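You operate a simulated robot arm through the tools that you are given. There is no shell and no other tool. Be economical: measure what you need, move in short steps, check, and stop when the job is done.

You run a simulated robot arm. Do the job below in one go: nothing can be reset, and whatever is moved stays where it is left.

JOB
Take the white round brush from the top of the wooden table and put it on the top of the white table. Then take the 39 order card from the card holder and leave it on the near end of the white counter. Then close the left brown door. The order counts.

It is judged by the outcome, as a careful person would: the job done as asked, and still so three seconds after it is handed in. It fails if anything else is knocked over, pushed out of place, dropped, spilled or broken.

ROBOT AND FRAMES
A 7-joint arm with a two-finger gripper on a trunk, on a base that drives. Base frame: it is fixed to the floor where the robot stands at the start and does not move with it; the origin is under the middle of the robot, x ahead of it, y to its left, z up. Readings come in mm, degrees, newtons and seconds.
With the tool pointing down near the work surface it reaches from about 220 to 500 mm from the robot's upright axis, wherever it stands. Its first joint turns from -166.0 to 166.0 degrees. Places, roughly: left brown door [300, -3300, 500]; near end of the white counter [700, -1600, 900]; order card [-750, -2250, 500]; top of the white table [-1200, -400, 800]. Payload 1.71 kg.
The tool frame sits at the grasp point between the pads (the TCP): z along the fingers, y along the line on which they close. The tips reach 20 mm beyond it. Largest opening 96 mm; the body of the gripper starts 113 mm behind the TCP.
Orientation is told as [roll, pitch, yaw] about the base's x, y, z axes, in that order, counted from this pose: with the fingers straight down and closing along the base's y, the tool's x points along the base's -x, its y along +y and its z along -z.

CONTROLS
- The arm moves only by the tool jog_arm. Its argument "moves" is a list that holds one entry, the list of rows, each a list of 7 numbers: the shift along the tool's x, y, z in units of 25 mm (1.0 is 25 mm), then the turn, a rotation vector about the tool's x, y, z in units of 5 degrees (1.0 is 5 degrees), then the opening in per cent of the stroke, from 0 (shut) to 100 (fully open). In form: [[[dx, dy, dz, rx, ry, rz, jaw], ...]]. A call has 1 to 20 rows; each row shifts and turns the commanded pose from where the row before left it, along the tool's axes as they then stand. A call with a number of a shift or a turn outside -1 to 1 is refused whole. Each row takes 0.2 s and may step no farther than 50 mm and 8.6 degrees from the row before; otherwise, or with a gripper value out of range, the whole call is refused. Where a pose cannot be reached the arm comes as near as it can. A force on the tool above 40 N (or 10 N above the force at the start of the call, whichever is more), or a blocked arm, ends the call early, and 0.2 s more pass. The fingers move at their own pace (about 153 mm/s each) and stop on an object; they squeeze with about 33 N. The grip force told is the motor's: it shows also when the fingers shut on nothing. Time passes only in rows, and 0.2 s behind the last, so rows that do not move let the fingers close. The reply holds the time, the measured pose of the TCP, the force on the tool along the base axes, the opening and the grip force, in the units named above and with some noise, with the torque about the TCP (base axes, N m) and any sound that the robot's microphone picked up, and new pictures: "views" is both (left out), scene, wrist or none.
- Cameras (640 x 400 px; columns grow to the right, rows downward): "scene" is now at [-36.1, 103.6, 1654.7]; the picture's right is [-0.99, -0.16, 0.02], its down [-0.15, 0.89, -0.43] and it looks along [0.06, -0.43, -0.90] (base axes); focal length 214 px, centre (320, 200). "wrist" rides on the gripper at [66, 14, -145] in the tool frame; the picture's right is [-0.21, 0.98, 0.00], its down [-0.88, -0.18, -0.44] and it looks along [-0.44, -0.09, 0.90] (tool axes); focal length 275 px, centre (320, 200).
- raise_lower(by): slides the trunk up (or, below 0, down) by that many mm; the arm and the scene camera ride with it, the base frame stays. It gives what a move gives, with no picture.
- drive_base(legs): drives the robot by 1 to 6 legs, each [ahead, turn to the left] in mm and degrees, along the robot's own axes; the way and the turn of a leg run together, so that a leg with both is an arc; at most 1500 mm and 180 degrees a leg. The arm and the cameras ride along, it lands a little off, and it stops where it bumps. It gives what a move gives, and a new picture of the scene camera.
- turn_head(pan, tilt): turns the head with the scene camera to pan (to the left, within 155 degrees either way) and tilt (down, from -29 to 69), counted from straight ahead of the robot. It gives what a move gives, and a new picture of the scene camera.
- probe_pixels(camera, pixels): for up to 12 pixels [column, row] of the newest picture of that camera ("zoom" is the newest enlarged one), the place [x, y, z] in the base frame of the surface seen there, good to about 2 mm, but the place of the scene camera against the robot may be out by one fixed shift of up to 25 mm in any direction. It takes no simulated time.
- close_up(camera, box): a new picture of the part [left, top, right, bottom] of that camera's present view, enlarged. It takes no simulated time.
- finish_job(): hands the job in; it is judged then, once.

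Go step by step. Measure first, check grasps and placings, and put right what went wrong. The budget is 110 turns and 260 pictures, counting those below and the enlarged ones. Unless the task says otherwise, let go and move clear before handing in, and close with one line.

The tools are called as a command line: name --argument value ..., lists and objects as JSON in quotes. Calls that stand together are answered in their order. jog_arm: Moves the arm, as the interface text tells. Its arguments: {"type":"object","properties":{"moves":{"type":"array","items":{"type":"array","items":{"type":"array","items":{"type":"number"}}}},"views":{"type":"string","enum":["both","scene","wrist","none"]}},"required":["moves"]} The other tools are called the same way: raise_lower (by) slides the trunk up or down; drive_base (legs) drives the base; turn_head (pan, tilt) turns the head that bears the scene camera; probe_pixels (camera, pixels) gives the place of the surface under pixels of a picture; close_up (camera, box) takes an enlarged picture of a part of a camera's view; finish_job () hands the job in.

At the start:

```text
clock: 0.0
ee_pos: [184.8, -309.0, 1076.0]
tool_rot: [0.0, 0.0, 0.0]
force: [-0.7, 0.0, 0.6]
torque: [0.0, 0.0, -0.01]
opening: 95.9
finger_force: 0.1
trunk travel left (down, up): [-275.0, 111.0]
robot x, y, heading: [2.4, -2.1, -0.2]
head pan, tilt: [-80.6, 64.2]
```

scene: 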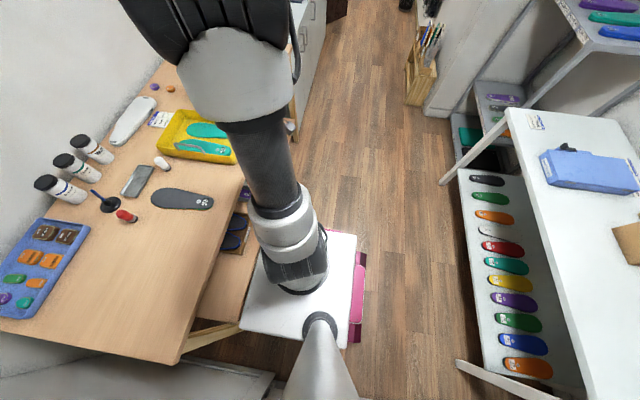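
wrist: 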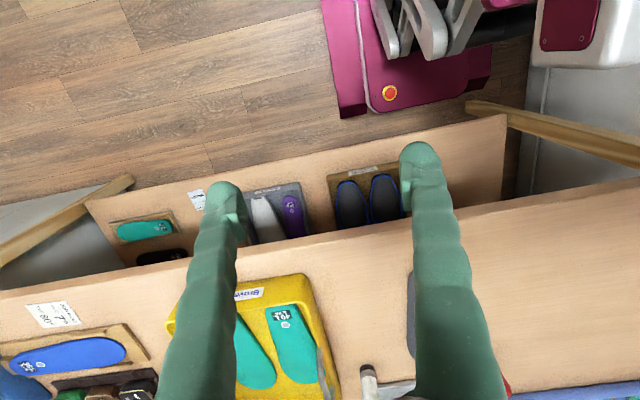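

The scene shows the wooden table at left with several small items (near (162,163), (125,215), (105,200)) and the white table at right. I'll zoom in to identify the brush.

close_up --camera "scene" --box '[20, 70, 260, 220]'

close_up --camera "scene" --box '[380, 0, 640, 160]'

probe_pixels --camera "scene" --pixels '[[162, 163], [125, 215], [105, 203], [133, 120], [183, 200], [205, 280], [580, 250], [580, 165], [425, 80], [520, 170], [630, 240]]'

```text
2.67 times, centred on (140, 145) of scene
```

zoom: 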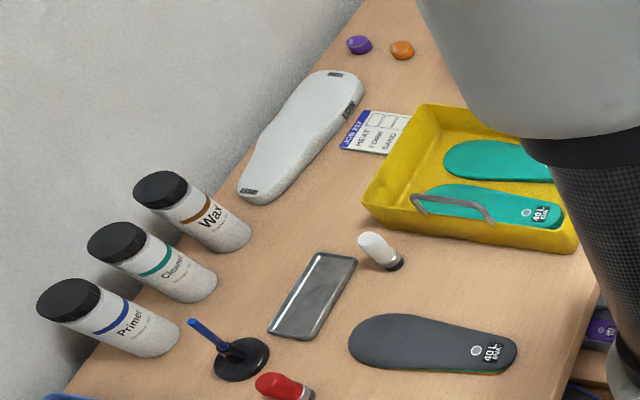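

```text
2.46 times, centred on (510, 80) of scene
```

zoom: 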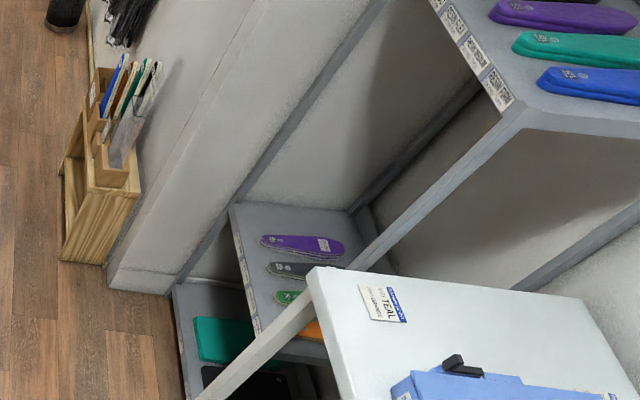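

```text
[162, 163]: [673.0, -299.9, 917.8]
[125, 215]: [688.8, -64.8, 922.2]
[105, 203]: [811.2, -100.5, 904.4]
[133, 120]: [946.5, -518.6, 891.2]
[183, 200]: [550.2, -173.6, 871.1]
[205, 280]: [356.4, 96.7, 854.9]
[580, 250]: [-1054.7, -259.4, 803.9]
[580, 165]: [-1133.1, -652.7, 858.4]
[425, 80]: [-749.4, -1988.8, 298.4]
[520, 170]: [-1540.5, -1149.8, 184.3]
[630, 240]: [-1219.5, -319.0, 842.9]
```

The white-knobbed brush stands at about scene (162,163), ~(673,-300). I'll check the table edges and robot footprint with the head turned ahead.

turn_head --pan -30 --tilt 60

turn_head --pan -130 --tilt 50

turn_head --pan -90 --tilt 25

```text
clock: 1.2
ee_pos: [168.8, -308.8, 1079.3]
tool_rot: [-0.2, -0.9, 0.0]
force: [0.6, -0.3, 0.2]
torque: [-0.01, 0.02, 0.0]
opening: 96.0
finger_force: 0.1
trunk travel left (down, up): [-275.0, 111.0]
robot x, y, heading: [-2.0, 1.5, -0.0]
head pan, tilt: [-30.0, 60.0]
```

scene: 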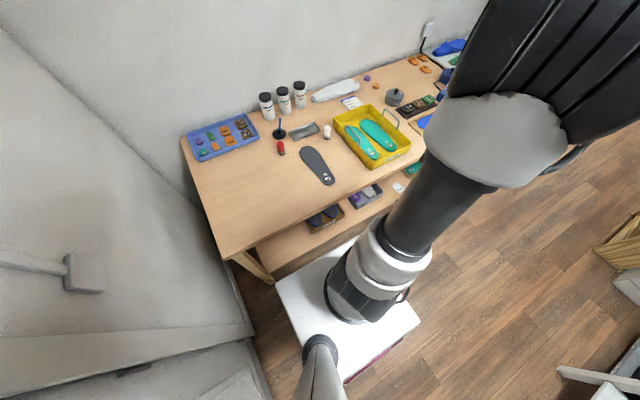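

```text
clock: 3.0
ee_pos: [169.6, -308.9, 1078.7]
tool_rot: [-0.1, -0.9, 0.1]
force: [0.2, 1.2, 0.2]
torque: [0.0, -0.01, 0.01]
opening: 95.9
finger_force: 0.0
trunk travel left (down, up): [-275.0, 111.0]
robot x, y, heading: [-1.5, -0.5, 0.1]
head pan, tilt: [-130.0, 50.0]
```

scene: 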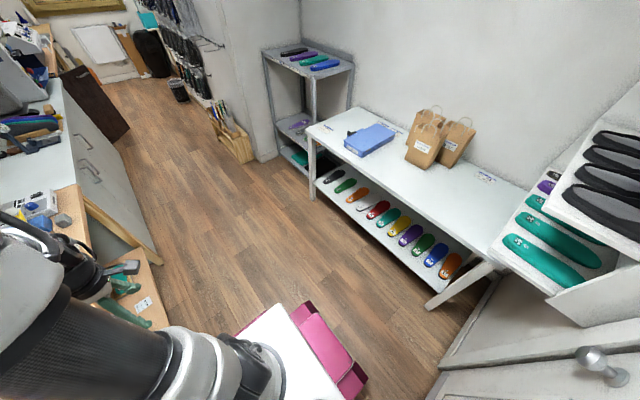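

```text
clock: 4.0
ee_pos: [169.6, -308.3, 1078.4]
tool_rot: [-0.1, -0.8, 0.1]
force: [0.2, 1.0, -1.1]
torque: [-0.01, -0.01, -0.01]
opening: 95.6
finger_force: 0.1
trunk travel left (down, up): [-275.0, 111.0]
robot x, y, heading: [1.4, -1.0, -0.0]
head pan, tilt: [-90.0, 25.0]
```

scene: 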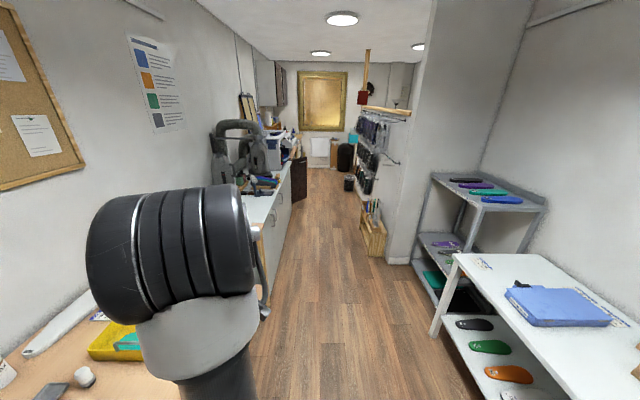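

I'll look back down to probe the base footprint and table edge.

turn_head --pan -30 --tilt 60

probe_pixels --camera "scene" --pixels '[[326, 128], [326, 137], [281, 146], [281, 154], [228, 257], [380, 175], [432, 140], [277, 287], [350, 238], [419, 318], [330, 182], [330, 148]]'

close_up --camera "scene" --box '[180, 60, 460, 240]'

```text
clock: 5.3
ee_pos: [170.5, -307.8, 1079.5]
tool_rot: [-0.1, -0.8, 0.0]
force: [-0.5, 0.5, 0.3]
torque: [0.0, 0.04, 0.0]
opening: 96.1
finger_force: 0.1
trunk travel left (down, up): [-275.0, 111.0]
robot x, y, heading: [-1.5, -0.3, -0.0]
head pan, tilt: [-30.0, 60.0]
```

scene: 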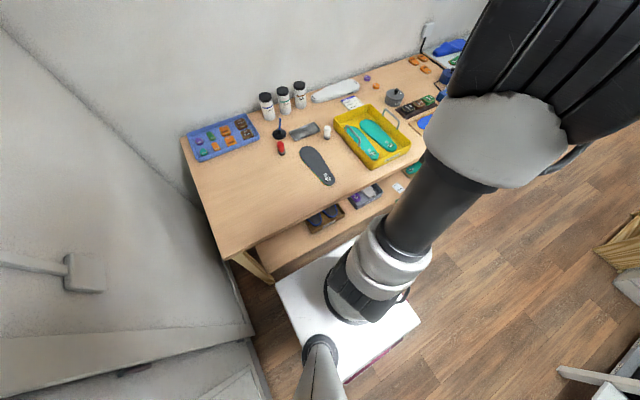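

```text
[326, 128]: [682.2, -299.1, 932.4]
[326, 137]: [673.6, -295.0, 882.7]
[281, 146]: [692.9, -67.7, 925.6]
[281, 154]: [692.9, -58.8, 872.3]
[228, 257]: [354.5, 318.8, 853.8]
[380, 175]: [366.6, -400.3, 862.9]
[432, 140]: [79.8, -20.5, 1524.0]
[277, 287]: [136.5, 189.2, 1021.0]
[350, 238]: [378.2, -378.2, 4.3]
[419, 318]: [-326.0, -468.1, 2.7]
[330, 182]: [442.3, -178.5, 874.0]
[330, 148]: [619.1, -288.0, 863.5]
```

```text
2.22 times, centred on (320, 150) of scene
```

zoom: 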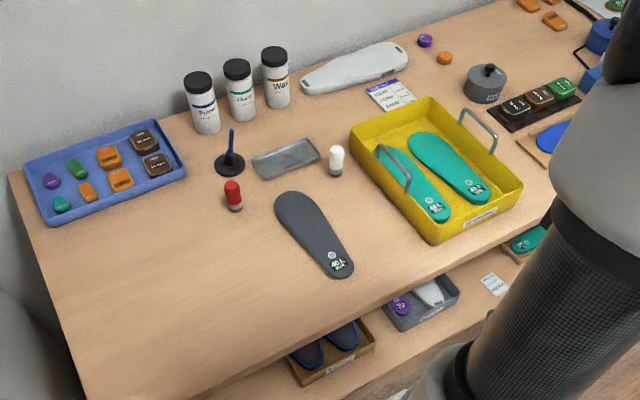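

I'll probe the magenta robot base and shelf in the initial wrist picture to learn clearances.

probe_pixels --camera "wrist" --pixels '[[345, 115], [380, 105], [460, 95], [485, 75], [327, 10], [540, 50], [510, 120], [480, 110], [130, 185], [300, 240], [368, 375], [280, 235]]'

```text
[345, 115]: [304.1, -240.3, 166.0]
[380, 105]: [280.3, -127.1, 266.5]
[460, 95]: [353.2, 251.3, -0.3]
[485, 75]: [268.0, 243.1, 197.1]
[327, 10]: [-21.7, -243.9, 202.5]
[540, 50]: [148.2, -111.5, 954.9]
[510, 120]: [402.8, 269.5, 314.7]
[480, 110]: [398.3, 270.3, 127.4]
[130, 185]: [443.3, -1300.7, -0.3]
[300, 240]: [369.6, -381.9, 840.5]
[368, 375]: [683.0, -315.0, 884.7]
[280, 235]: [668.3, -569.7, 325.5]
```

Base footprint is about ±305 × ±243 mm, up to z≈266; the table edge is x≈365. I'll probe the shelf edge and clutter near the brush.

probe_pixels --camera "zoom" --pixels '[[230, 395], [410, 370], [385, 362], [500, 300], [336, 150], [334, 173], [352, 140], [370, 165], [405, 205], [318, 150], [280, 200], [300, 165]]'

probe_pixels --camera "wrist" --pixels '[[110, 190], [250, 150], [430, 135], [500, 120], [300, 250], [505, 200]]'

```text
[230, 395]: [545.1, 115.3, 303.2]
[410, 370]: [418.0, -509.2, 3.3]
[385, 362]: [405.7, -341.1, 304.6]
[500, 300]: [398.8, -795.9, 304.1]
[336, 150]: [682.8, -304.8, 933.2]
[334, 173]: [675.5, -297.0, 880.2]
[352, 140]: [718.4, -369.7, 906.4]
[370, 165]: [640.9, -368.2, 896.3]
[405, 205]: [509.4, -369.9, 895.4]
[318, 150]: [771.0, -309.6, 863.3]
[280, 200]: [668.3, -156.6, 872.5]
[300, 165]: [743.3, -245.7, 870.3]
```

```text
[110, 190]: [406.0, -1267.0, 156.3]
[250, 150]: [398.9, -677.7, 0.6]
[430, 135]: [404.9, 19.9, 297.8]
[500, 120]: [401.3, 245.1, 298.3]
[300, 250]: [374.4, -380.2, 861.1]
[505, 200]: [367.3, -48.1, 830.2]
```

I'll check what's on the +y side (left part of the image) before rotating the base.

probe_pixels --camera "scene" --pixels '[[100, 270], [60, 310], [150, 340], [230, 290], [250, 330], [150, 375], [262, 300], [240, 360], [265, 390], [120, 180]]'

turn_head --pan 60 --tilt 50

```text
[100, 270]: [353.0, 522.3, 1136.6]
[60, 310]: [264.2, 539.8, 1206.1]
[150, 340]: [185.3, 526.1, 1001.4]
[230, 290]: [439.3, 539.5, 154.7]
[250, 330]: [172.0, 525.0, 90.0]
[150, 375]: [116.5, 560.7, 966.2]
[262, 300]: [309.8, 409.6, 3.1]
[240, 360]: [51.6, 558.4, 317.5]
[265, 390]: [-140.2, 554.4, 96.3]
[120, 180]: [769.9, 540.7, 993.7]
```

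```text
clock: 7.0
ee_pos: [169.8, -310.0, 1078.6]
tool_rot: [-0.1, -0.7, 0.0]
force: [-0.6, 0.0, -0.4]
torque: [0.01, 0.01, -0.01]
opening: 96.2
finger_force: 0.0
trunk travel left (down, up): [-275.0, 111.0]
robot x, y, heading: [-2.5, -5.0, -0.3]
head pan, tilt: [60.0, 50.0]
```

scene: 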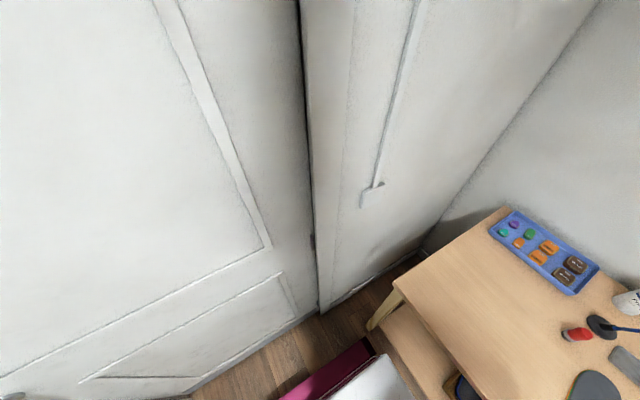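

The door/wall is at y≈520, so turning in place is clear. I'll turn to face +y and S-curve back so the right side is beside the table.

drive_base --legs '[[-40, 0], [0, 90], [-400, 20], [-400, -20]]'

```text
clock: 16.9
ee_pos: [404.0, -621.7, 1077.8]
tool_rot: [-0.1, -0.7, 90.0]
force: [0.5, 0.0, -0.6]
torque: [0.03, 0.0, -0.03]
opening: 95.9
finger_force: 0.0
trunk travel left (down, up): [-275.0, 111.0]
robot x, y, heading: [96.3, -792.3, 90.1]
head pan, tilt: [60.0, 50.0]
```

scene: 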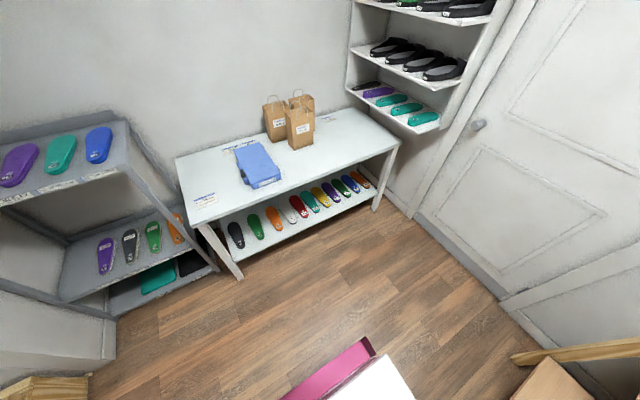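

White table is clearly seen with free space right of the bags (~(350,135)) and in front. I'll probe it, then drive alongside the brush.

probe_pixels --camera "scene" --pixels '[[183, 180], [210, 218], [395, 148], [335, 115], [320, 160], [350, 140], [270, 185], [300, 145], [230, 205], [372, 200], [240, 275], [365, 200]]'

drive_base --legs '[[490, 0]]'

turn_head --pan -90 --tilt 55

```text
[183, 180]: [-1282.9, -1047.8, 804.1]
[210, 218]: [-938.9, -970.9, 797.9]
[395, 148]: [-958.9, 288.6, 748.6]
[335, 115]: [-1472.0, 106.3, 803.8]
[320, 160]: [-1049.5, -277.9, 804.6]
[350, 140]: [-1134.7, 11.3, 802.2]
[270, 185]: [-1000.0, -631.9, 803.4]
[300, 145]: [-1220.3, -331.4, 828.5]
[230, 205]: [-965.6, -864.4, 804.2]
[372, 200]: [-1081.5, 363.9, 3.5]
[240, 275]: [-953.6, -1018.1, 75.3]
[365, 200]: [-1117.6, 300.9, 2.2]
```

```text
clock: 20.0
ee_pos: [404.6, -115.3, 1076.8]
tool_rot: [-0.2, -0.1, 90.1]
force: [-0.9, 0.5, -0.8]
torque: [-0.02, 0.01, 0.0]
opening: 95.8
finger_force: 0.1
trunk travel left (down, up): [-275.0, 111.0]
robot x, y, heading: [96.0, -297.6, 90.0]
head pan, tilt: [60.0, 50.0]
```

scene: 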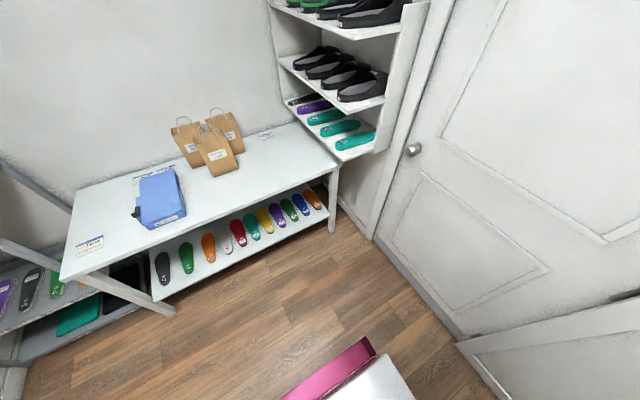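

```text
clock: 22.3
ee_pos: [402.9, -131.4, 1079.0]
tool_rot: [-0.2, -1.0, 90.1]
force: [-0.5, -0.6, -0.1]
torque: [-0.04, 0.0, -0.01]
opening: 96.0
finger_force: 0.1
trunk travel left (down, up): [-275.0, 111.0]
robot x, y, heading: [97.6, -298.8, 90.1]
head pan, tilt: [-90.0, 55.0]
```

scene: 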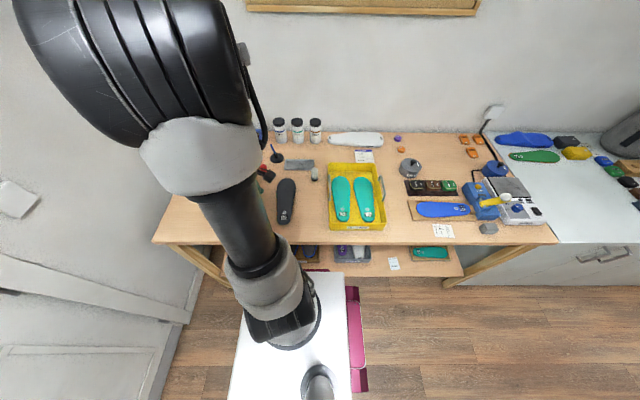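

Now the arm is beside the table. I'll rotate the tool yaw back to 0 in place (18 rows of +5° about tool z).

jog_arm --moves '[[[0, 0, 0, 0, 0, 1, 60], [0, 0, 0, 0, 0, 1, 60], [0, 0, 0, 0, 0, 1, 60], [0, 0, 0, 0, 0, 1, 60], [0, 0, 0, 0, 0, 1, 60], [0, 0, 0, 0, 0, 1, 60], [0, 0, 0, 0, 0, 1, 60], [0, 0, 0, 0, 0, 1, 60], [0, 0, 0, 0, 0, 1, 60], [0, 0, 0, 0, 0, 1, 60], [0, 0, 0, 0, 0, 1, 60], [0, 0, 0, 0, 0, 1, 60], [0, 0, 0, 0, 0, 1, 60], [0, 0, 0, 0, 0, 1, 60], [0, 0, 0, 0, 0, 1, 60], [0, 0, 0, 0, 0, 1, 60], [0, 0, 0, 0, 0, 1, 60], [0, 0, 0, 0, 0, 1, 60]]]' --views "wrist"

```text
clock: 26.1
ee_pos: [403.0, -132.3, 1079.2]
tool_rot: [1.0, -0.2, 0.1]
force: [-0.4, 0.5, 0.3]
torque: [0.0, -0.02, 0.0]
opening: 57.9
finger_force: 0.1
trunk travel left (down, up): [-275.0, 111.0]
robot x, y, heading: [96.1, -298.6, 89.8]
head pan, tilt: [-90.0, 55.0]
```

wrist: 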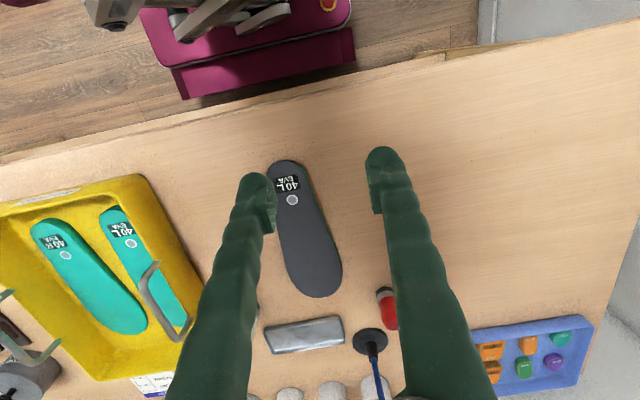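

Good orientation. Shift to y≈-300, forward to x≈543, then tilt 35° towards +x.

jog_arm --moves '[[[-0.8, -0.96, 0, 0, 0, 0, 60], [-0.8, -0.96, 0, 0, 0, 0, 60], [-0.8, -0.96, 0, 0, 0, 0, 60], [-0.8, -0.96, 0, 0, 0, 0, 60], [-0.8, -0.96, 0, 0, 0, 0, 60], [-0.8, -0.96, 0, 0, 0, 0, 60], [-0.8, -0.96, 0, 0, 0, 0, 60], [0, 0, 0, 0, -1, 0, 60], [0, 0, 0, 0, -1, 0, 60], [0, 0, 0, 0, -1, 0, 60], [0, 0, 0, 0, -1, 0, 60], [0, 0, 0, 0, -1, 0, 60], [0, 0, 0, 0, -1, 0, 60], [0, 0, 0, 0, -1, 0, 60]]]'

```text
clock: 29.1
ee_pos: [544.5, -295.3, 1076.8]
tool_rot: [1.0, -35.3, 0.0]
force: [0.3, -6.3, -0.1]
torque: [0.73, 0.02, 0.48]
opening: 57.7
finger_force: 0.1
trunk travel left (down, up): [-275.0, 111.0]
robot x, y, heading: [95.0, -296.7, 89.8]
head pan, tilt: [-90.0, 55.0]
```

scene: 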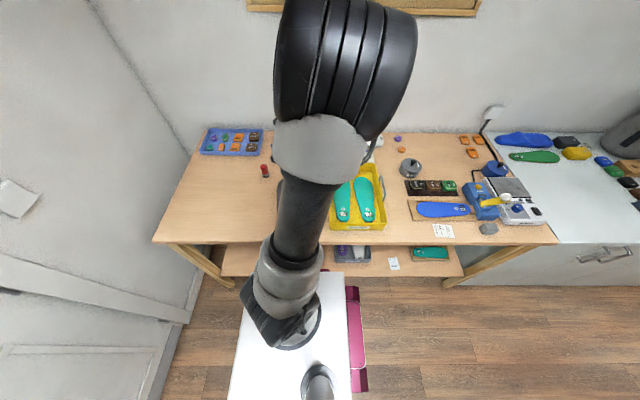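
wrist: 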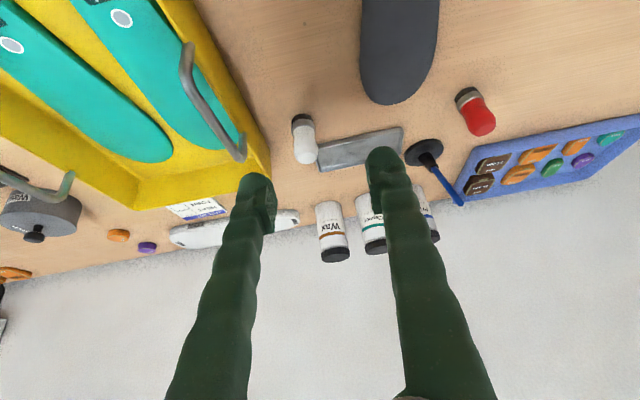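

Brush visible at wrist (304,140). There's an odd 6 N lateral reading; I'll probe and recheck.

probe_pixels --camera "wrist" --pixels '[[303, 120], [304, 140], [306, 160], [294, 140], [315, 140], [270, 178], [400, 128], [320, 165], [186, 50], [240, 158]]'

jog_arm --moves '[[[0, 0, 0, 0, 0, 0, 60]]]' --views "none"

```text
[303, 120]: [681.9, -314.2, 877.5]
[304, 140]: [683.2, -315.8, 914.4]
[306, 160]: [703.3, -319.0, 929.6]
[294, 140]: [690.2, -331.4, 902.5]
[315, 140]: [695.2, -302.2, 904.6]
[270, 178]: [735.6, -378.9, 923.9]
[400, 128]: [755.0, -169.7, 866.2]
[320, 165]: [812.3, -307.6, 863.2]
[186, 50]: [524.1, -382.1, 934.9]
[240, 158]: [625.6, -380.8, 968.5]
```

```text
clock: 29.5
ee_pos: [545.8, -303.4, 1077.2]
tool_rot: [1.5, -35.3, -0.9]
force: [0.0, -0.1, -0.5]
torque: [-0.01, 0.0, -0.02]
opening: 57.6
finger_force: 0.0
trunk travel left (down, up): [-275.0, 111.0]
robot x, y, heading: [98.8, -299.3, 90.1]
head pan, tilt: [-90.0, 55.0]
```

Settled; the wrist view puts the brush at about (695,-316), top z≈931. Approach 135 mm along the tool axis, then re-measure.

jog_arm --moves '[[[-0.15, -0.09, 0.9, 0, 0, 0, 60], [-0.15, -0.09, 0.9, 0, 0, 0, 60], [-0.15, -0.09, 0.9, 0, 0, 0, 60], [-0.15, -0.09, 0.9, 0, 0, 0, 60], [-0.15, -0.09, 0.9, 0, 0, 0, 60], [-0.15, -0.09, 0.9, 0, 0, 0, 60], [0, 0, 0, 0, 0, 0, 60], [0, 0, 0, 0, 0, 0, 60]]]' --views "both"

```text
clock: 31.3
ee_pos: [640.8, -316.9, 978.7]
tool_rot: [1.5, -35.3, -0.9]
force: [-0.4, 0.0, -0.5]
torque: [-0.03, 0.0, -0.01]
opening: 57.7
finger_force: 0.0
trunk travel left (down, up): [-275.0, 111.0]
robot x, y, heading: [96.0, -295.6, 90.3]
head pan, tilt: [-90.0, 55.0]
```

scene: 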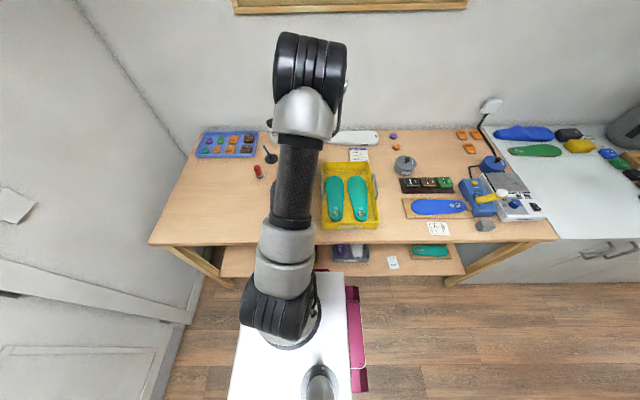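
wrist: 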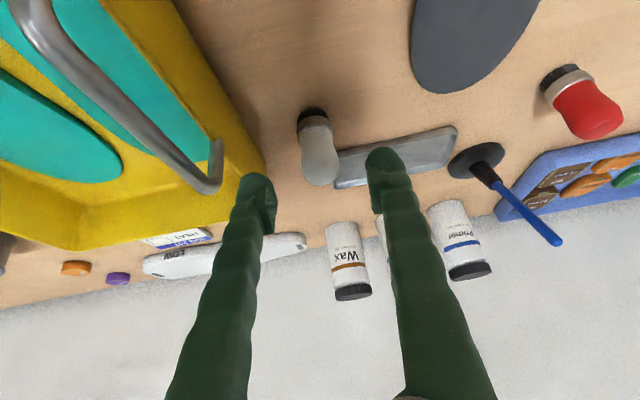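

probe_pixels --camera "wrist" --pixels '[[312, 115], [315, 140], [318, 160], [320, 180], [300, 155], [337, 155], [262, 178], [220, 150], [312, 126]]'

```text
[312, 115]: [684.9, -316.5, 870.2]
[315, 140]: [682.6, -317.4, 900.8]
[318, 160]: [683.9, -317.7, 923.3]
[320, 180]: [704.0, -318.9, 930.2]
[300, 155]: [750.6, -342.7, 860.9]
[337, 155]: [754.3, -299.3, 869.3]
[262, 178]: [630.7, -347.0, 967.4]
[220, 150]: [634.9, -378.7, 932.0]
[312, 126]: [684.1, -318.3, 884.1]
```

Brush axis ≈(697,-318), aligned. Advance 90 mm and close.

jog_arm --moves '[[[-0.05, 0, 0.9, 0, 0, 0, 60], [-0.05, 0, 0.9, 0, 0, 0, 60], [-0.05, 0, 0.9, 0, 0, 0, 60], [-0.05, 0, 0.9, 0, 0, 0, 60], [0, 0, 0, 0, 0, 0, 60], [0, 0, 0, 0, 0, 0, 60]]]' --views "wrist"

```text
clock: 32.7
ee_pos: [697.0, -311.7, 907.3]
tool_rot: [1.5, -35.1, -0.7]
force: [-0.3, 0.2, -0.2]
torque: [0.0, 0.03, 0.0]
opening: 57.5
finger_force: 0.0
trunk travel left (down, up): [-275.0, 111.0]
robot x, y, heading: [98.4, -302.6, 89.8]
head pan, tilt: [-90.0, 55.0]
```

wrist: 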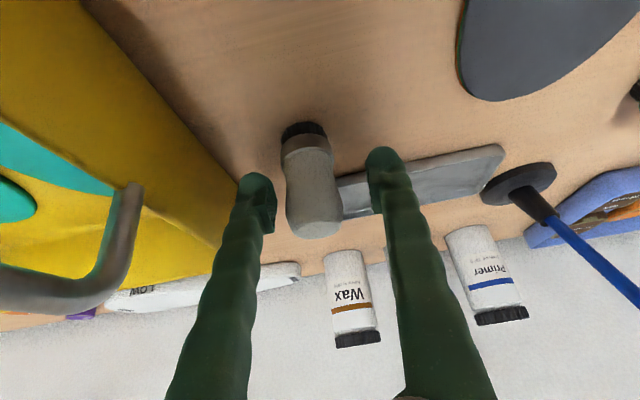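

Brush sits between the fingers, slightly left; nudge 5 mm and close.

jog_arm --moves '[[[0, -0.2, 0, 0, 0, 0, 60], [0, 0, 0, 0, 0, 0, 0], [0, 0, 0, 0, 0, 0, 0], [0, 0, 0, 0, 0, 0, 0]]]' --views "wrist"

```text
clock: 33.7
ee_pos: [697.3, -317.6, 908.5]
tool_rot: [1.4, -35.2, -0.7]
force: [0.3, 0.0, -0.1]
torque: [0.01, 0.02, -0.01]
opening: 32.2
finger_force: 32.5
trunk travel left (down, up): [-275.0, 111.0]
robot x, y, heading: [96.6, -296.0, 90.1]
head pan, tilt: [-90.0, 55.0]
```

wrist: 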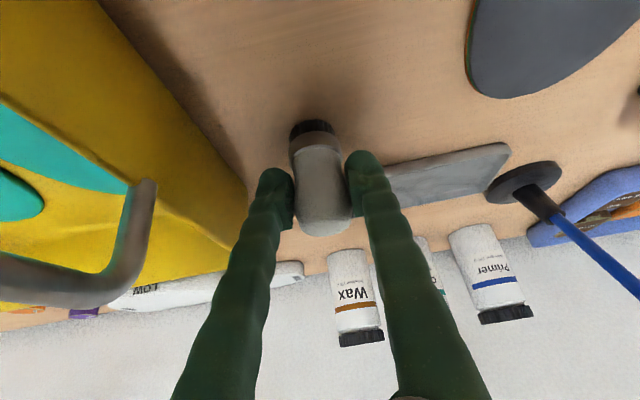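

Gripped (32 mm, 32 N). Lift straight with the trunk, then retract.

raise_lower --by 100

jog_arm --moves '[[[0.5, 0, -0.8, 0, 0, 0, 0], [0.6, 0, -0.8, 0, 0, 0, 0], [0.8, 0, -0.6, 0, 0, 0, 0], [0.8, 0, -0.6, 0, 0, 0, 0], [0.8, 0, -0.6, 0, 0, 0, 0], [0.8, 0, -0.6, 0, 0, 0, 0], [0.8, 0, -0.6, 0, 0, 0, 0], [0.8, 0, -0.6, 0, 0, 0, 0], [0.8, 0, -0.6, 0, 0, 0, 0], [0.8, 0, -0.6, 0, 0, 0, 0]]]' --views "both"

```text
clock: 35.1
ee_pos: [696.8, -317.3, 1010.1]
tool_rot: [1.4, -35.2, -0.7]
force: [-0.4, 0.0, -1.6]
torque: [0.03, 0.01, -0.01]
opening: 32.2
finger_force: 33.0
trunk travel left (down, up): [-375.0, 11.0]
robot x, y, heading: [95.3, -301.6, 90.1]
head pan, tilt: [-90.0, 55.0]
```

```text
clock: 37.3
ee_pos: [526.3, -324.0, 1022.1]
tool_rot: [1.4, -35.0, -0.6]
force: [0.1, 0.3, -0.5]
torque: [-0.03, -0.01, -0.03]
opening: 32.1
finger_force: 32.7
out of reach, approached as far as the arm can: row 7, 8, 9, 10
trunk travel left (down, up): [-375.0, 11.0]
robot x, y, heading: [97.0, -296.8, 90.5]
head pan, tilt: [-90.0, 55.0]
```

scene: 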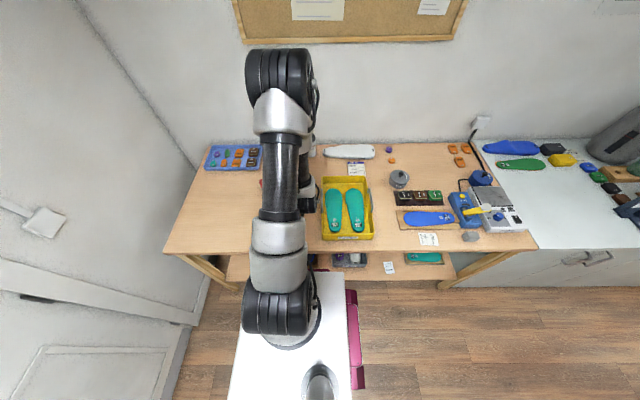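
wrist: 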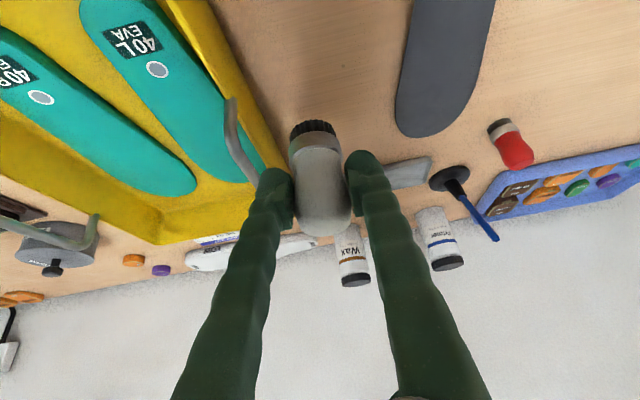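

Brush is held. Drive out backwards, turn, and back up alongside the white table (arm on its side).

drive_base --legs '[[-400, -20], [-200, 0], [0, -129.5], [-985, 0], [0, -30.5]]'

```text
clock: 54.4
ee_pos: [-956.8, -11.8, 1022.6]
tool_rot: [1.3, -35.1, 179.2]
force: [-0.3, 0.1, -0.7]
torque: [0.02, -0.03, -0.04]
opening: 32.0
finger_force: 33.4
trunk travel left (down, up): [-375.0, 11.0]
robot x, y, heading: [-528.2, -35.9, -90.4]
head pan, tilt: [-90.0, 55.0]
```

scene: 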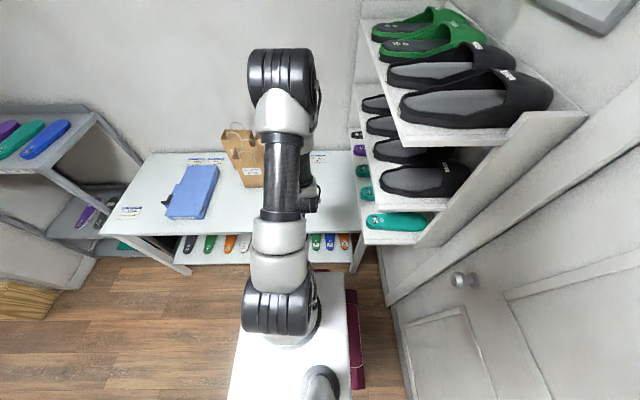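

Arm is now over the white table edge. Extend 80 mm horizontally and lower the trunk 100 mm, then look.

jog_arm --moves '[[[-0.65, 0, 0.46, 0, 0, 0, 0], [-0.65, 0, 0.46, 0, 0, 0, 0], [-0.65, 0, 0.46, 0, 0, 0, 0], [-0.65, 0, 0.46, 0, 0, 0, 0]]]' --views "none"

raise_lower --by -100

jog_arm --moves '[[[0, 0, 0, 0, 0, 0, 0], [0, 0, 0, 0, 0, 0, 0]]]' --views "both"

```text
clock: 55.4
ee_pos: [-1038.1, -20.6, 1023.0]
tool_rot: [0.6, -35.1, 179.6]
force: [0.5, -0.2, -0.5]
torque: [0.0, -0.03, -0.01]
opening: 32.1
finger_force: 33.1
trunk travel left (down, up): [-375.0, 11.0]
robot x, y, heading: [-530.6, -38.6, -90.1]
head pan, tilt: [-90.0, 55.0]
```

```text
clock: 56.8
ee_pos: [-1037.3, -20.1, 923.4]
tool_rot: [0.6, -35.1, 179.6]
force: [0.4, 0.4, -0.3]
torque: [-0.01, 0.01, 0.0]
opening: 32.2
finger_force: 33.3
trunk travel left (down, up): [-275.0, 111.0]
robot x, y, heading: [-532.0, -35.1, -90.4]
head pan, tilt: [-90.0, 55.0]
```

```text
clock: 57.4
ee_pos: [-1036.4, -20.9, 921.9]
tool_rot: [0.6, -35.1, 179.6]
force: [-0.4, -0.6, -1.4]
torque: [-0.01, -0.03, 0.02]
opening: 31.9
finger_force: 32.7
trunk travel left (down, up): [-275.0, 111.0]
robot x, y, heading: [-529.4, -37.8, -90.3]
head pan, tilt: [-90.0, 55.0]
```

scene: 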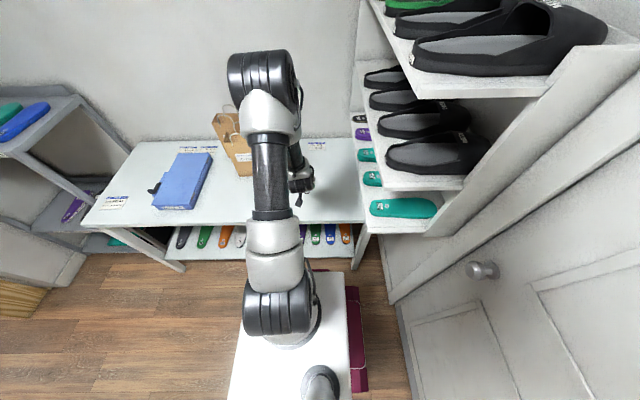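
wrist: 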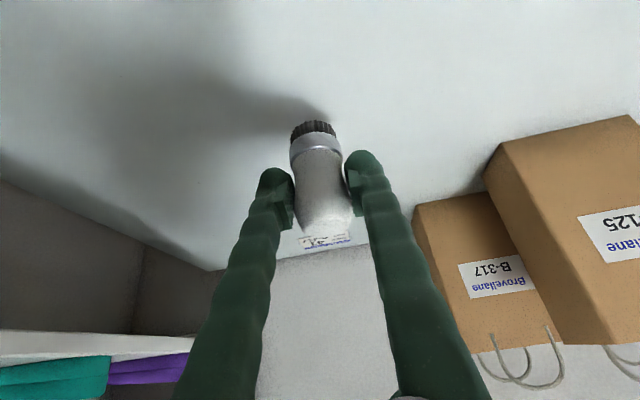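

Brush hangs upright over clear table. Probe the table height and brush base in the wrist view.

probe_pixels --camera "wrist" --pixels '[[312, 128], [320, 100], [260, 150], [400, 150], [415, 210], [490, 185], [318, 150], [300, 128], [330, 127]]'

```text
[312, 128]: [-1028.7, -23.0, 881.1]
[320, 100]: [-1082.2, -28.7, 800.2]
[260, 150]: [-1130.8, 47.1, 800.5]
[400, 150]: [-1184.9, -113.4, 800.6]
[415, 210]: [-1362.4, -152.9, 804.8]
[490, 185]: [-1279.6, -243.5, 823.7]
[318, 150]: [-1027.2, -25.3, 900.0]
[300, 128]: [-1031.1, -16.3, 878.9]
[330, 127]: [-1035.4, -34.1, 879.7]
```

Table z≈800.5, so TCP should end near 848. Lower 68 mm with the trunk then check force.

raise_lower --by -68

jog_arm --moves '[[[0.046, 0, 0.066, 0, 0, 0, 0], [0.046, 0, 0.066, 0, 0, 0, 0], [0, 0, 0, 0, 0, 0, 0]]]' --views "wrist"

```text
clock: 58.4
ee_pos: [-1036.4, -21.3, 855.7]
tool_rot: [0.6, -35.2, 179.6]
force: [-0.3, 1.2, -0.9]
torque: [0.0, -0.02, 0.0]
opening: 32.3
finger_force: 32.9
trunk travel left (down, up): [-207.0, 179.0]
robot x, y, heading: [-529.5, -34.8, -90.4]
head pan, tilt: [-90.0, 55.0]
```

```text
clock: 59.2
ee_pos: [-1035.7, -21.4, 851.5]
tool_rot: [0.7, -35.1, 179.7]
force: [0.4, -0.7, -1.1]
torque: [0.01, 0.01, 0.01]
opening: 32.0
finger_force: 33.0
trunk travel left (down, up): [-207.0, 179.0]
robot x, y, heading: [-526.7, -39.0, -90.5]
head pan, tilt: [-90.0, 55.0]
```

wrist: 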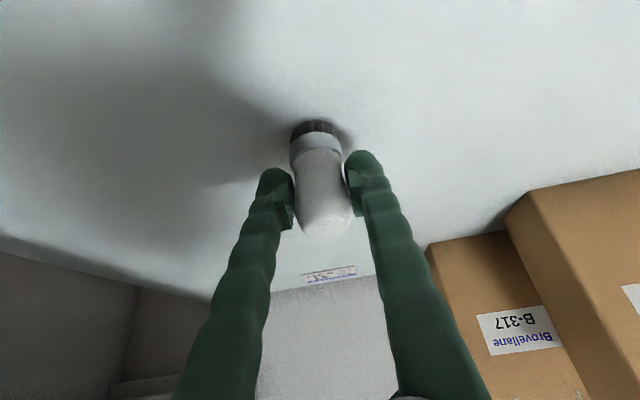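

Not yet touching (force ~1 N); step down ~1 mm at a time until contact.

jog_arm --moves '[[[0.023, 0, 0.033, 0, 0, 0, 0], [0.023, 0, 0.033, 0, 0, 0, 0], [0.023, 0, 0.033, 0, 0, 0, 0], [0, 0, 0, 0, 0, 0, 0]]]' --views "none"

```text
clock: 60.2
ee_pos: [-1037.8, -20.8, 848.7]
tool_rot: [0.6, -35.1, 179.6]
force: [-0.6, -0.2, 1.9]
torque: [0.04, -0.01, -0.03]
opening: 32.4
finger_force: 33.1
trunk travel left (down, up): [-207.0, 179.0]
robot x, y, heading: [-531.3, -35.1, -90.8]
head pan, tilt: [-90.0, 55.0]
```

Contact is starting (+2 N). One more millimetre, then open.

jog_arm --moves '[[[0.023, 0, 0.033, 0, 0, 0, 0], [0, 0, 0, 0, 0, 0, 0], [0, 0, 0, 0, 0, 0, 40], [0, 0, 0, 0, 0, 0, 50], [0, 0, 0, 0, 0, 0, 65], [0, 0, 0, 0, 0, 0, 65]]]' --views "wrist"

```text
clock: 61.6
ee_pos: [-1036.5, -21.1, 847.2]
tool_rot: [0.6, -35.1, 179.6]
force: [-0.1, 0.3, 1.5]
torque: [-0.03, 0.03, 0.0]
opening: 62.5
finger_force: 0.1
trunk travel left (down, up): [-207.0, 179.0]
robot x, y, heading: [-526.3, -34.2, -90.3]
head pan, tilt: [-90.0, 55.0]
```

wrist: 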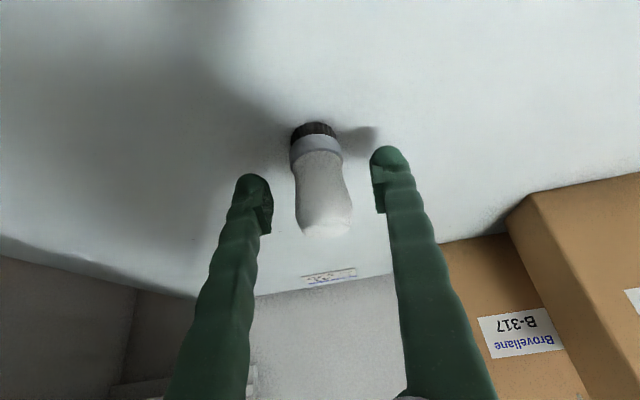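

Released and standing upright. Retract along the tool axis.

jog_arm --moves '[[[0, 0, -0.5, 0, 0, 0, 65], [0, 0, -1, 0, 0, 0, 65], [0, 0, -1, 0, 0, 0, 65], [0, 0, -1, 0, 0, 0, 65], [0, 0, -1, 0, 0, 0, 65], [0, 0, -1, 0, 0, 0, 65], [0, 0, 0, 0, 0, 0, 65]]]' --views "both"

raise_lower --by 170

```text
clock: 63.2
ee_pos: [-962.3, -18.6, 960.9]
tool_rot: [0.7, -35.0, 179.6]
force: [0.1, 0.7, -1.1]
torque: [0.05, 0.03, 0.0]
opening: 62.4
finger_force: 0.0
out of reach, approached as far as the arm can: row 6
trunk travel left (down, up): [-207.0, 179.0]
robot x, y, heading: [-527.0, -35.2, -90.4]
head pan, tilt: [-90.0, 55.0]
```

scene: 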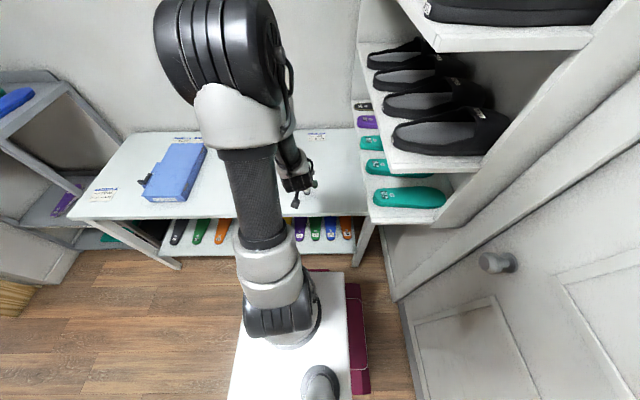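
wrist: 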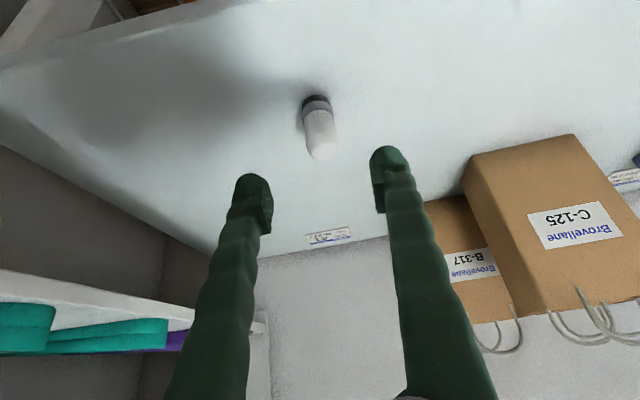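

```text
clock: 65.2
ee_pos: [-962.3, -18.3, 1131.3]
tool_rot: [0.7, -34.9, 179.6]
force: [-0.8, -0.3, -0.3]
torque: [0.0, 0.03, 0.02]
opening: 62.8
finger_force: 0.1
trunk travel left (down, up): [-377.0, 9.0]
robot x, y, heading: [-532.0, -33.2, -90.1]
head pan, tilt: [-90.0, 55.0]
```

Brush stands on the white table. Now look along the way to the card holder.

turn_head --pan -15 --tilt 30

close_up --camera "scene" --box '[160, 0, 480, 200]'

```text
clock: 66.6
ee_pos: [-961.5, -19.1, 1130.9]
tool_rot: [0.7, -34.9, 179.7]
force: [-0.5, 0.0, 0.4]
torque: [0.02, -0.05, -0.01]
opening: 62.5
finger_force: 0.0
trunk travel left (down, up): [-377.0, 9.0]
robot x, y, heading: [-528.6, -37.3, -90.4]
head pan, tilt: [-15.0, 30.0]
```

scene: 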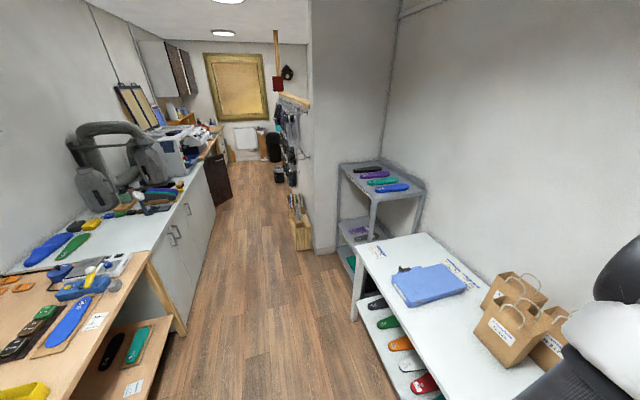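

```text
2.00 times, centred on (320, 100) of scene
```

zoom: 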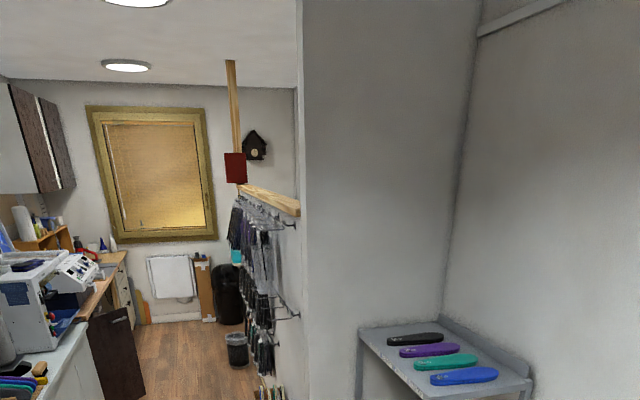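

probe_pixels --camera "scene" --pixels '[[375, 200], [340, 168], [313, 215], [302, 245], [292, 205], [288, 130], [308, 105], [180, 335], [150, 270], [210, 165], [213, 205], [150, 240]]'

```text
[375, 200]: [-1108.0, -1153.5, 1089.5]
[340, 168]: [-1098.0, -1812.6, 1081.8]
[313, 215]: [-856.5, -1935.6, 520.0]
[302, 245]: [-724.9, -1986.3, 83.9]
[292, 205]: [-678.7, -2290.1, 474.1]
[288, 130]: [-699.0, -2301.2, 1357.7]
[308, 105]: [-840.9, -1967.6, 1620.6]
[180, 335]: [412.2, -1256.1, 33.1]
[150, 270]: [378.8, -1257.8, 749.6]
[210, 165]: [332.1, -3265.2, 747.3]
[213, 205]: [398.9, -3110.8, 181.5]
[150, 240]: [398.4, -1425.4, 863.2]
```

Path is clear: rack front x≈-1105, pillar x≈-840 at y≈-1950. Drive down the aisle to about (-156,-1800).

drive_base --legs '[[0, 12], [1400, 0], [400, 0], [0, -12]]'

turn_head --pan -50 --tilt 55

close_up --camera "scene" --box '[200, 20, 440, 170]'

```text
clock: 78.0
ee_pos: [-620.7, -1764.2, 1130.3]
tool_rot: [0.4, -34.9, 178.7]
force: [-0.3, 0.1, -0.4]
torque: [0.0, -0.04, 0.03]
opening: 62.4
finger_force: 0.0
trunk travel left (down, up): [-377.0, 9.0]
robot x, y, heading: [-191.1, -1784.5, -91.4]
head pan, tilt: [-15.0, 30.0]
```

scene: 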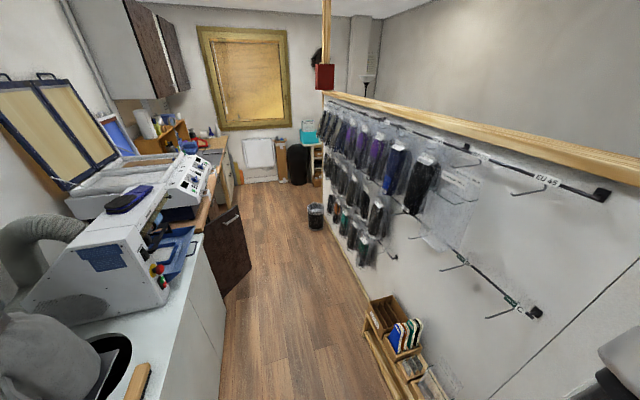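

```text
clock: 79.0
ee_pos: [-619.2, -1747.2, 1128.8]
tool_rot: [1.7, -35.0, 178.0]
force: [0.6, 0.8, -0.1]
torque: [-0.03, -0.01, 0.02]
opening: 62.7
finger_force: 0.1
trunk travel left (down, up): [-377.0, 9.0]
robot x, y, heading: [-188.7, -1784.0, -91.4]
head pan, tilt: [-50.0, 55.0]
```

scene: 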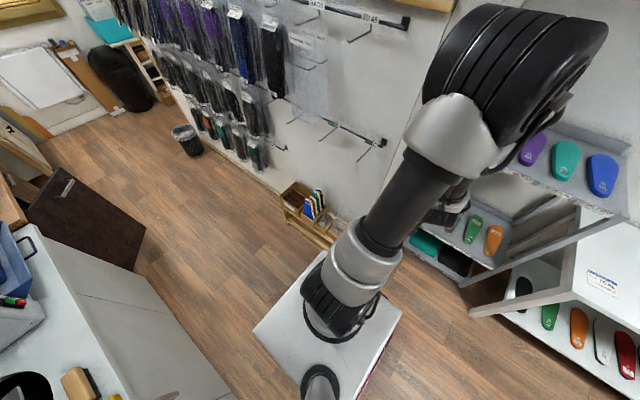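

```text
2.67 times, centred on (320, 95) of scene
```

zoom: 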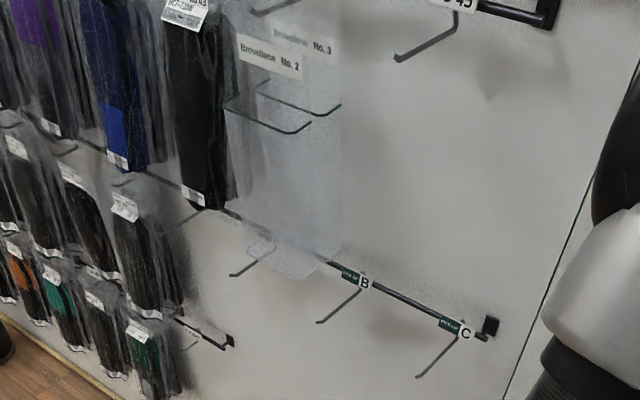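

Holder is at scene (310,212). Zoom in on it, and probe hooks above.

close_up --camera "scene" --box '[270, 170, 366, 230]'

probe_pixels --camera "scene" --pixels '[[357, 161], [320, 141], [288, 124], [255, 160], [265, 165], [350, 40], [410, 22], [299, 67], [320, 200], [310, 215]]'

```text
6.67 times, centred on (318, 200) of scene
```

zoom: 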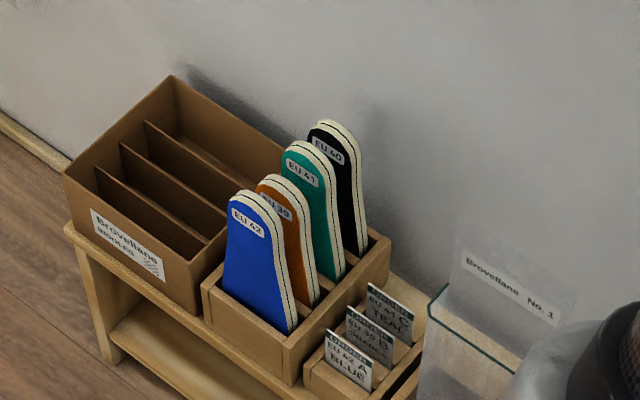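

```text
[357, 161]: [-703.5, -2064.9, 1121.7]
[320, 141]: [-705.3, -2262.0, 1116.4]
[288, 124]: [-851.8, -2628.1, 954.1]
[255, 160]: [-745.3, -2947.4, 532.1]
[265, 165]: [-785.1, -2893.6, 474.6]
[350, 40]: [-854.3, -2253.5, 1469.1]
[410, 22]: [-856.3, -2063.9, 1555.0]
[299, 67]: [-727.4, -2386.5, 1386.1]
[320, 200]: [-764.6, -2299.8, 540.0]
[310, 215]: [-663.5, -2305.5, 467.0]
```

The card holder with three small order cards is at zoom (340-410, 290-380); the middle reads 39 B. Probe their locations.

probe_pixels --camera "zoom" --pixels '[[328, 335], [370, 365], [350, 312], [390, 342], [370, 290], [412, 318], [345, 360], [310, 385], [385, 375], [300, 360], [430, 310], [250, 330]]'

```text
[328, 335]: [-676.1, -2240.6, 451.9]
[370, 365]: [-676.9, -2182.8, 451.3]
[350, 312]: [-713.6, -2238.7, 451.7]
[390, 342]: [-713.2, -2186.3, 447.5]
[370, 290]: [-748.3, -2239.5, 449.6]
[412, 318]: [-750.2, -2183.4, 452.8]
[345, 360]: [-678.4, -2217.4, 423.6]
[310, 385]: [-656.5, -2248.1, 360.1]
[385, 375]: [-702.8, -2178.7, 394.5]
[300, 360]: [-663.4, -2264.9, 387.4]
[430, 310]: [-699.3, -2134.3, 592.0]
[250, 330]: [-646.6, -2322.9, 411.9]
```

Cards stand at x≈-676/-713/-749 (scene values), 37 mm apart, tops z≈450. Lower the trunk beneath the wall hooks, then drive alongside.

raise_lower --by -300

drive_base --legs '[[200, -18], [200, 19.4]]'

jog_arm --moves '[[[0, 0, 0, 0, 0, 0, 65]]]' --views "wrist"

```text
clock: 82.0
ee_pos: [-619.9, -1747.9, 828.2]
tool_rot: [1.5, -34.9, 178.2]
force: [0.4, 0.6, 0.0]
torque: [-0.02, -0.01, -0.01]
opening: 62.4
finger_force: 0.0
trunk travel left (down, up): [-77.0, 309.0]
robot x, y, heading: [-187.7, -1789.9, -91.4]
head pan, tilt: [-50.0, 55.0]
```

```text
clock: 84.9
ee_pos: [-686.5, -2134.8, 829.0]
tool_rot: [2.0, -34.9, 179.2]
force: [-0.1, -0.6, 0.6]
torque: [-0.06, 0.03, 0.03]
opening: 62.4
finger_force: 0.0
trunk travel left (down, up): [-77.0, 309.0]
robot x, y, heading: [-253.3, -2165.1, -89.5]
head pan, tilt: [-50.0, 55.0]
```

scene: 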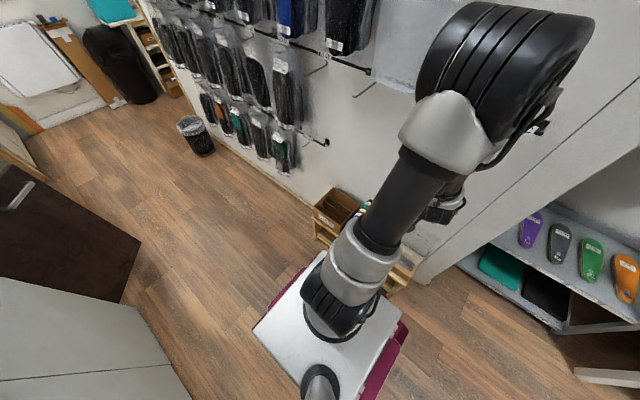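

```text
clock: 85.3
ee_pos: [-687.1, -2125.4, 827.7]
tool_rot: [2.6, -35.0, 178.8]
force: [-1.1, 0.3, -0.1]
torque: [0.02, 0.04, -0.04]
opening: 62.5
finger_force: 0.0
trunk travel left (down, up): [-77.0, 309.0]
robot x, y, heading: [-256.2, -2163.9, -89.3]
head pan, tilt: [-50.0, 55.0]
```

wrist: 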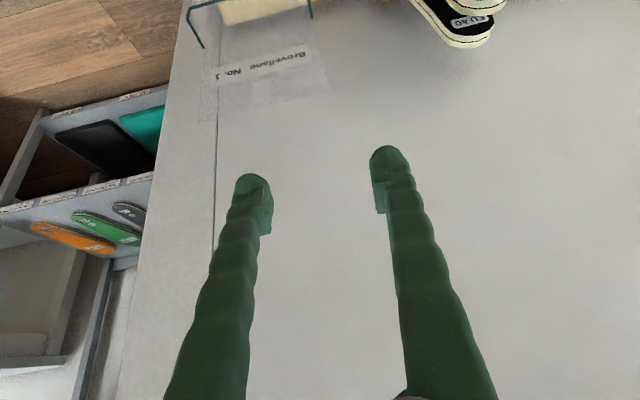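

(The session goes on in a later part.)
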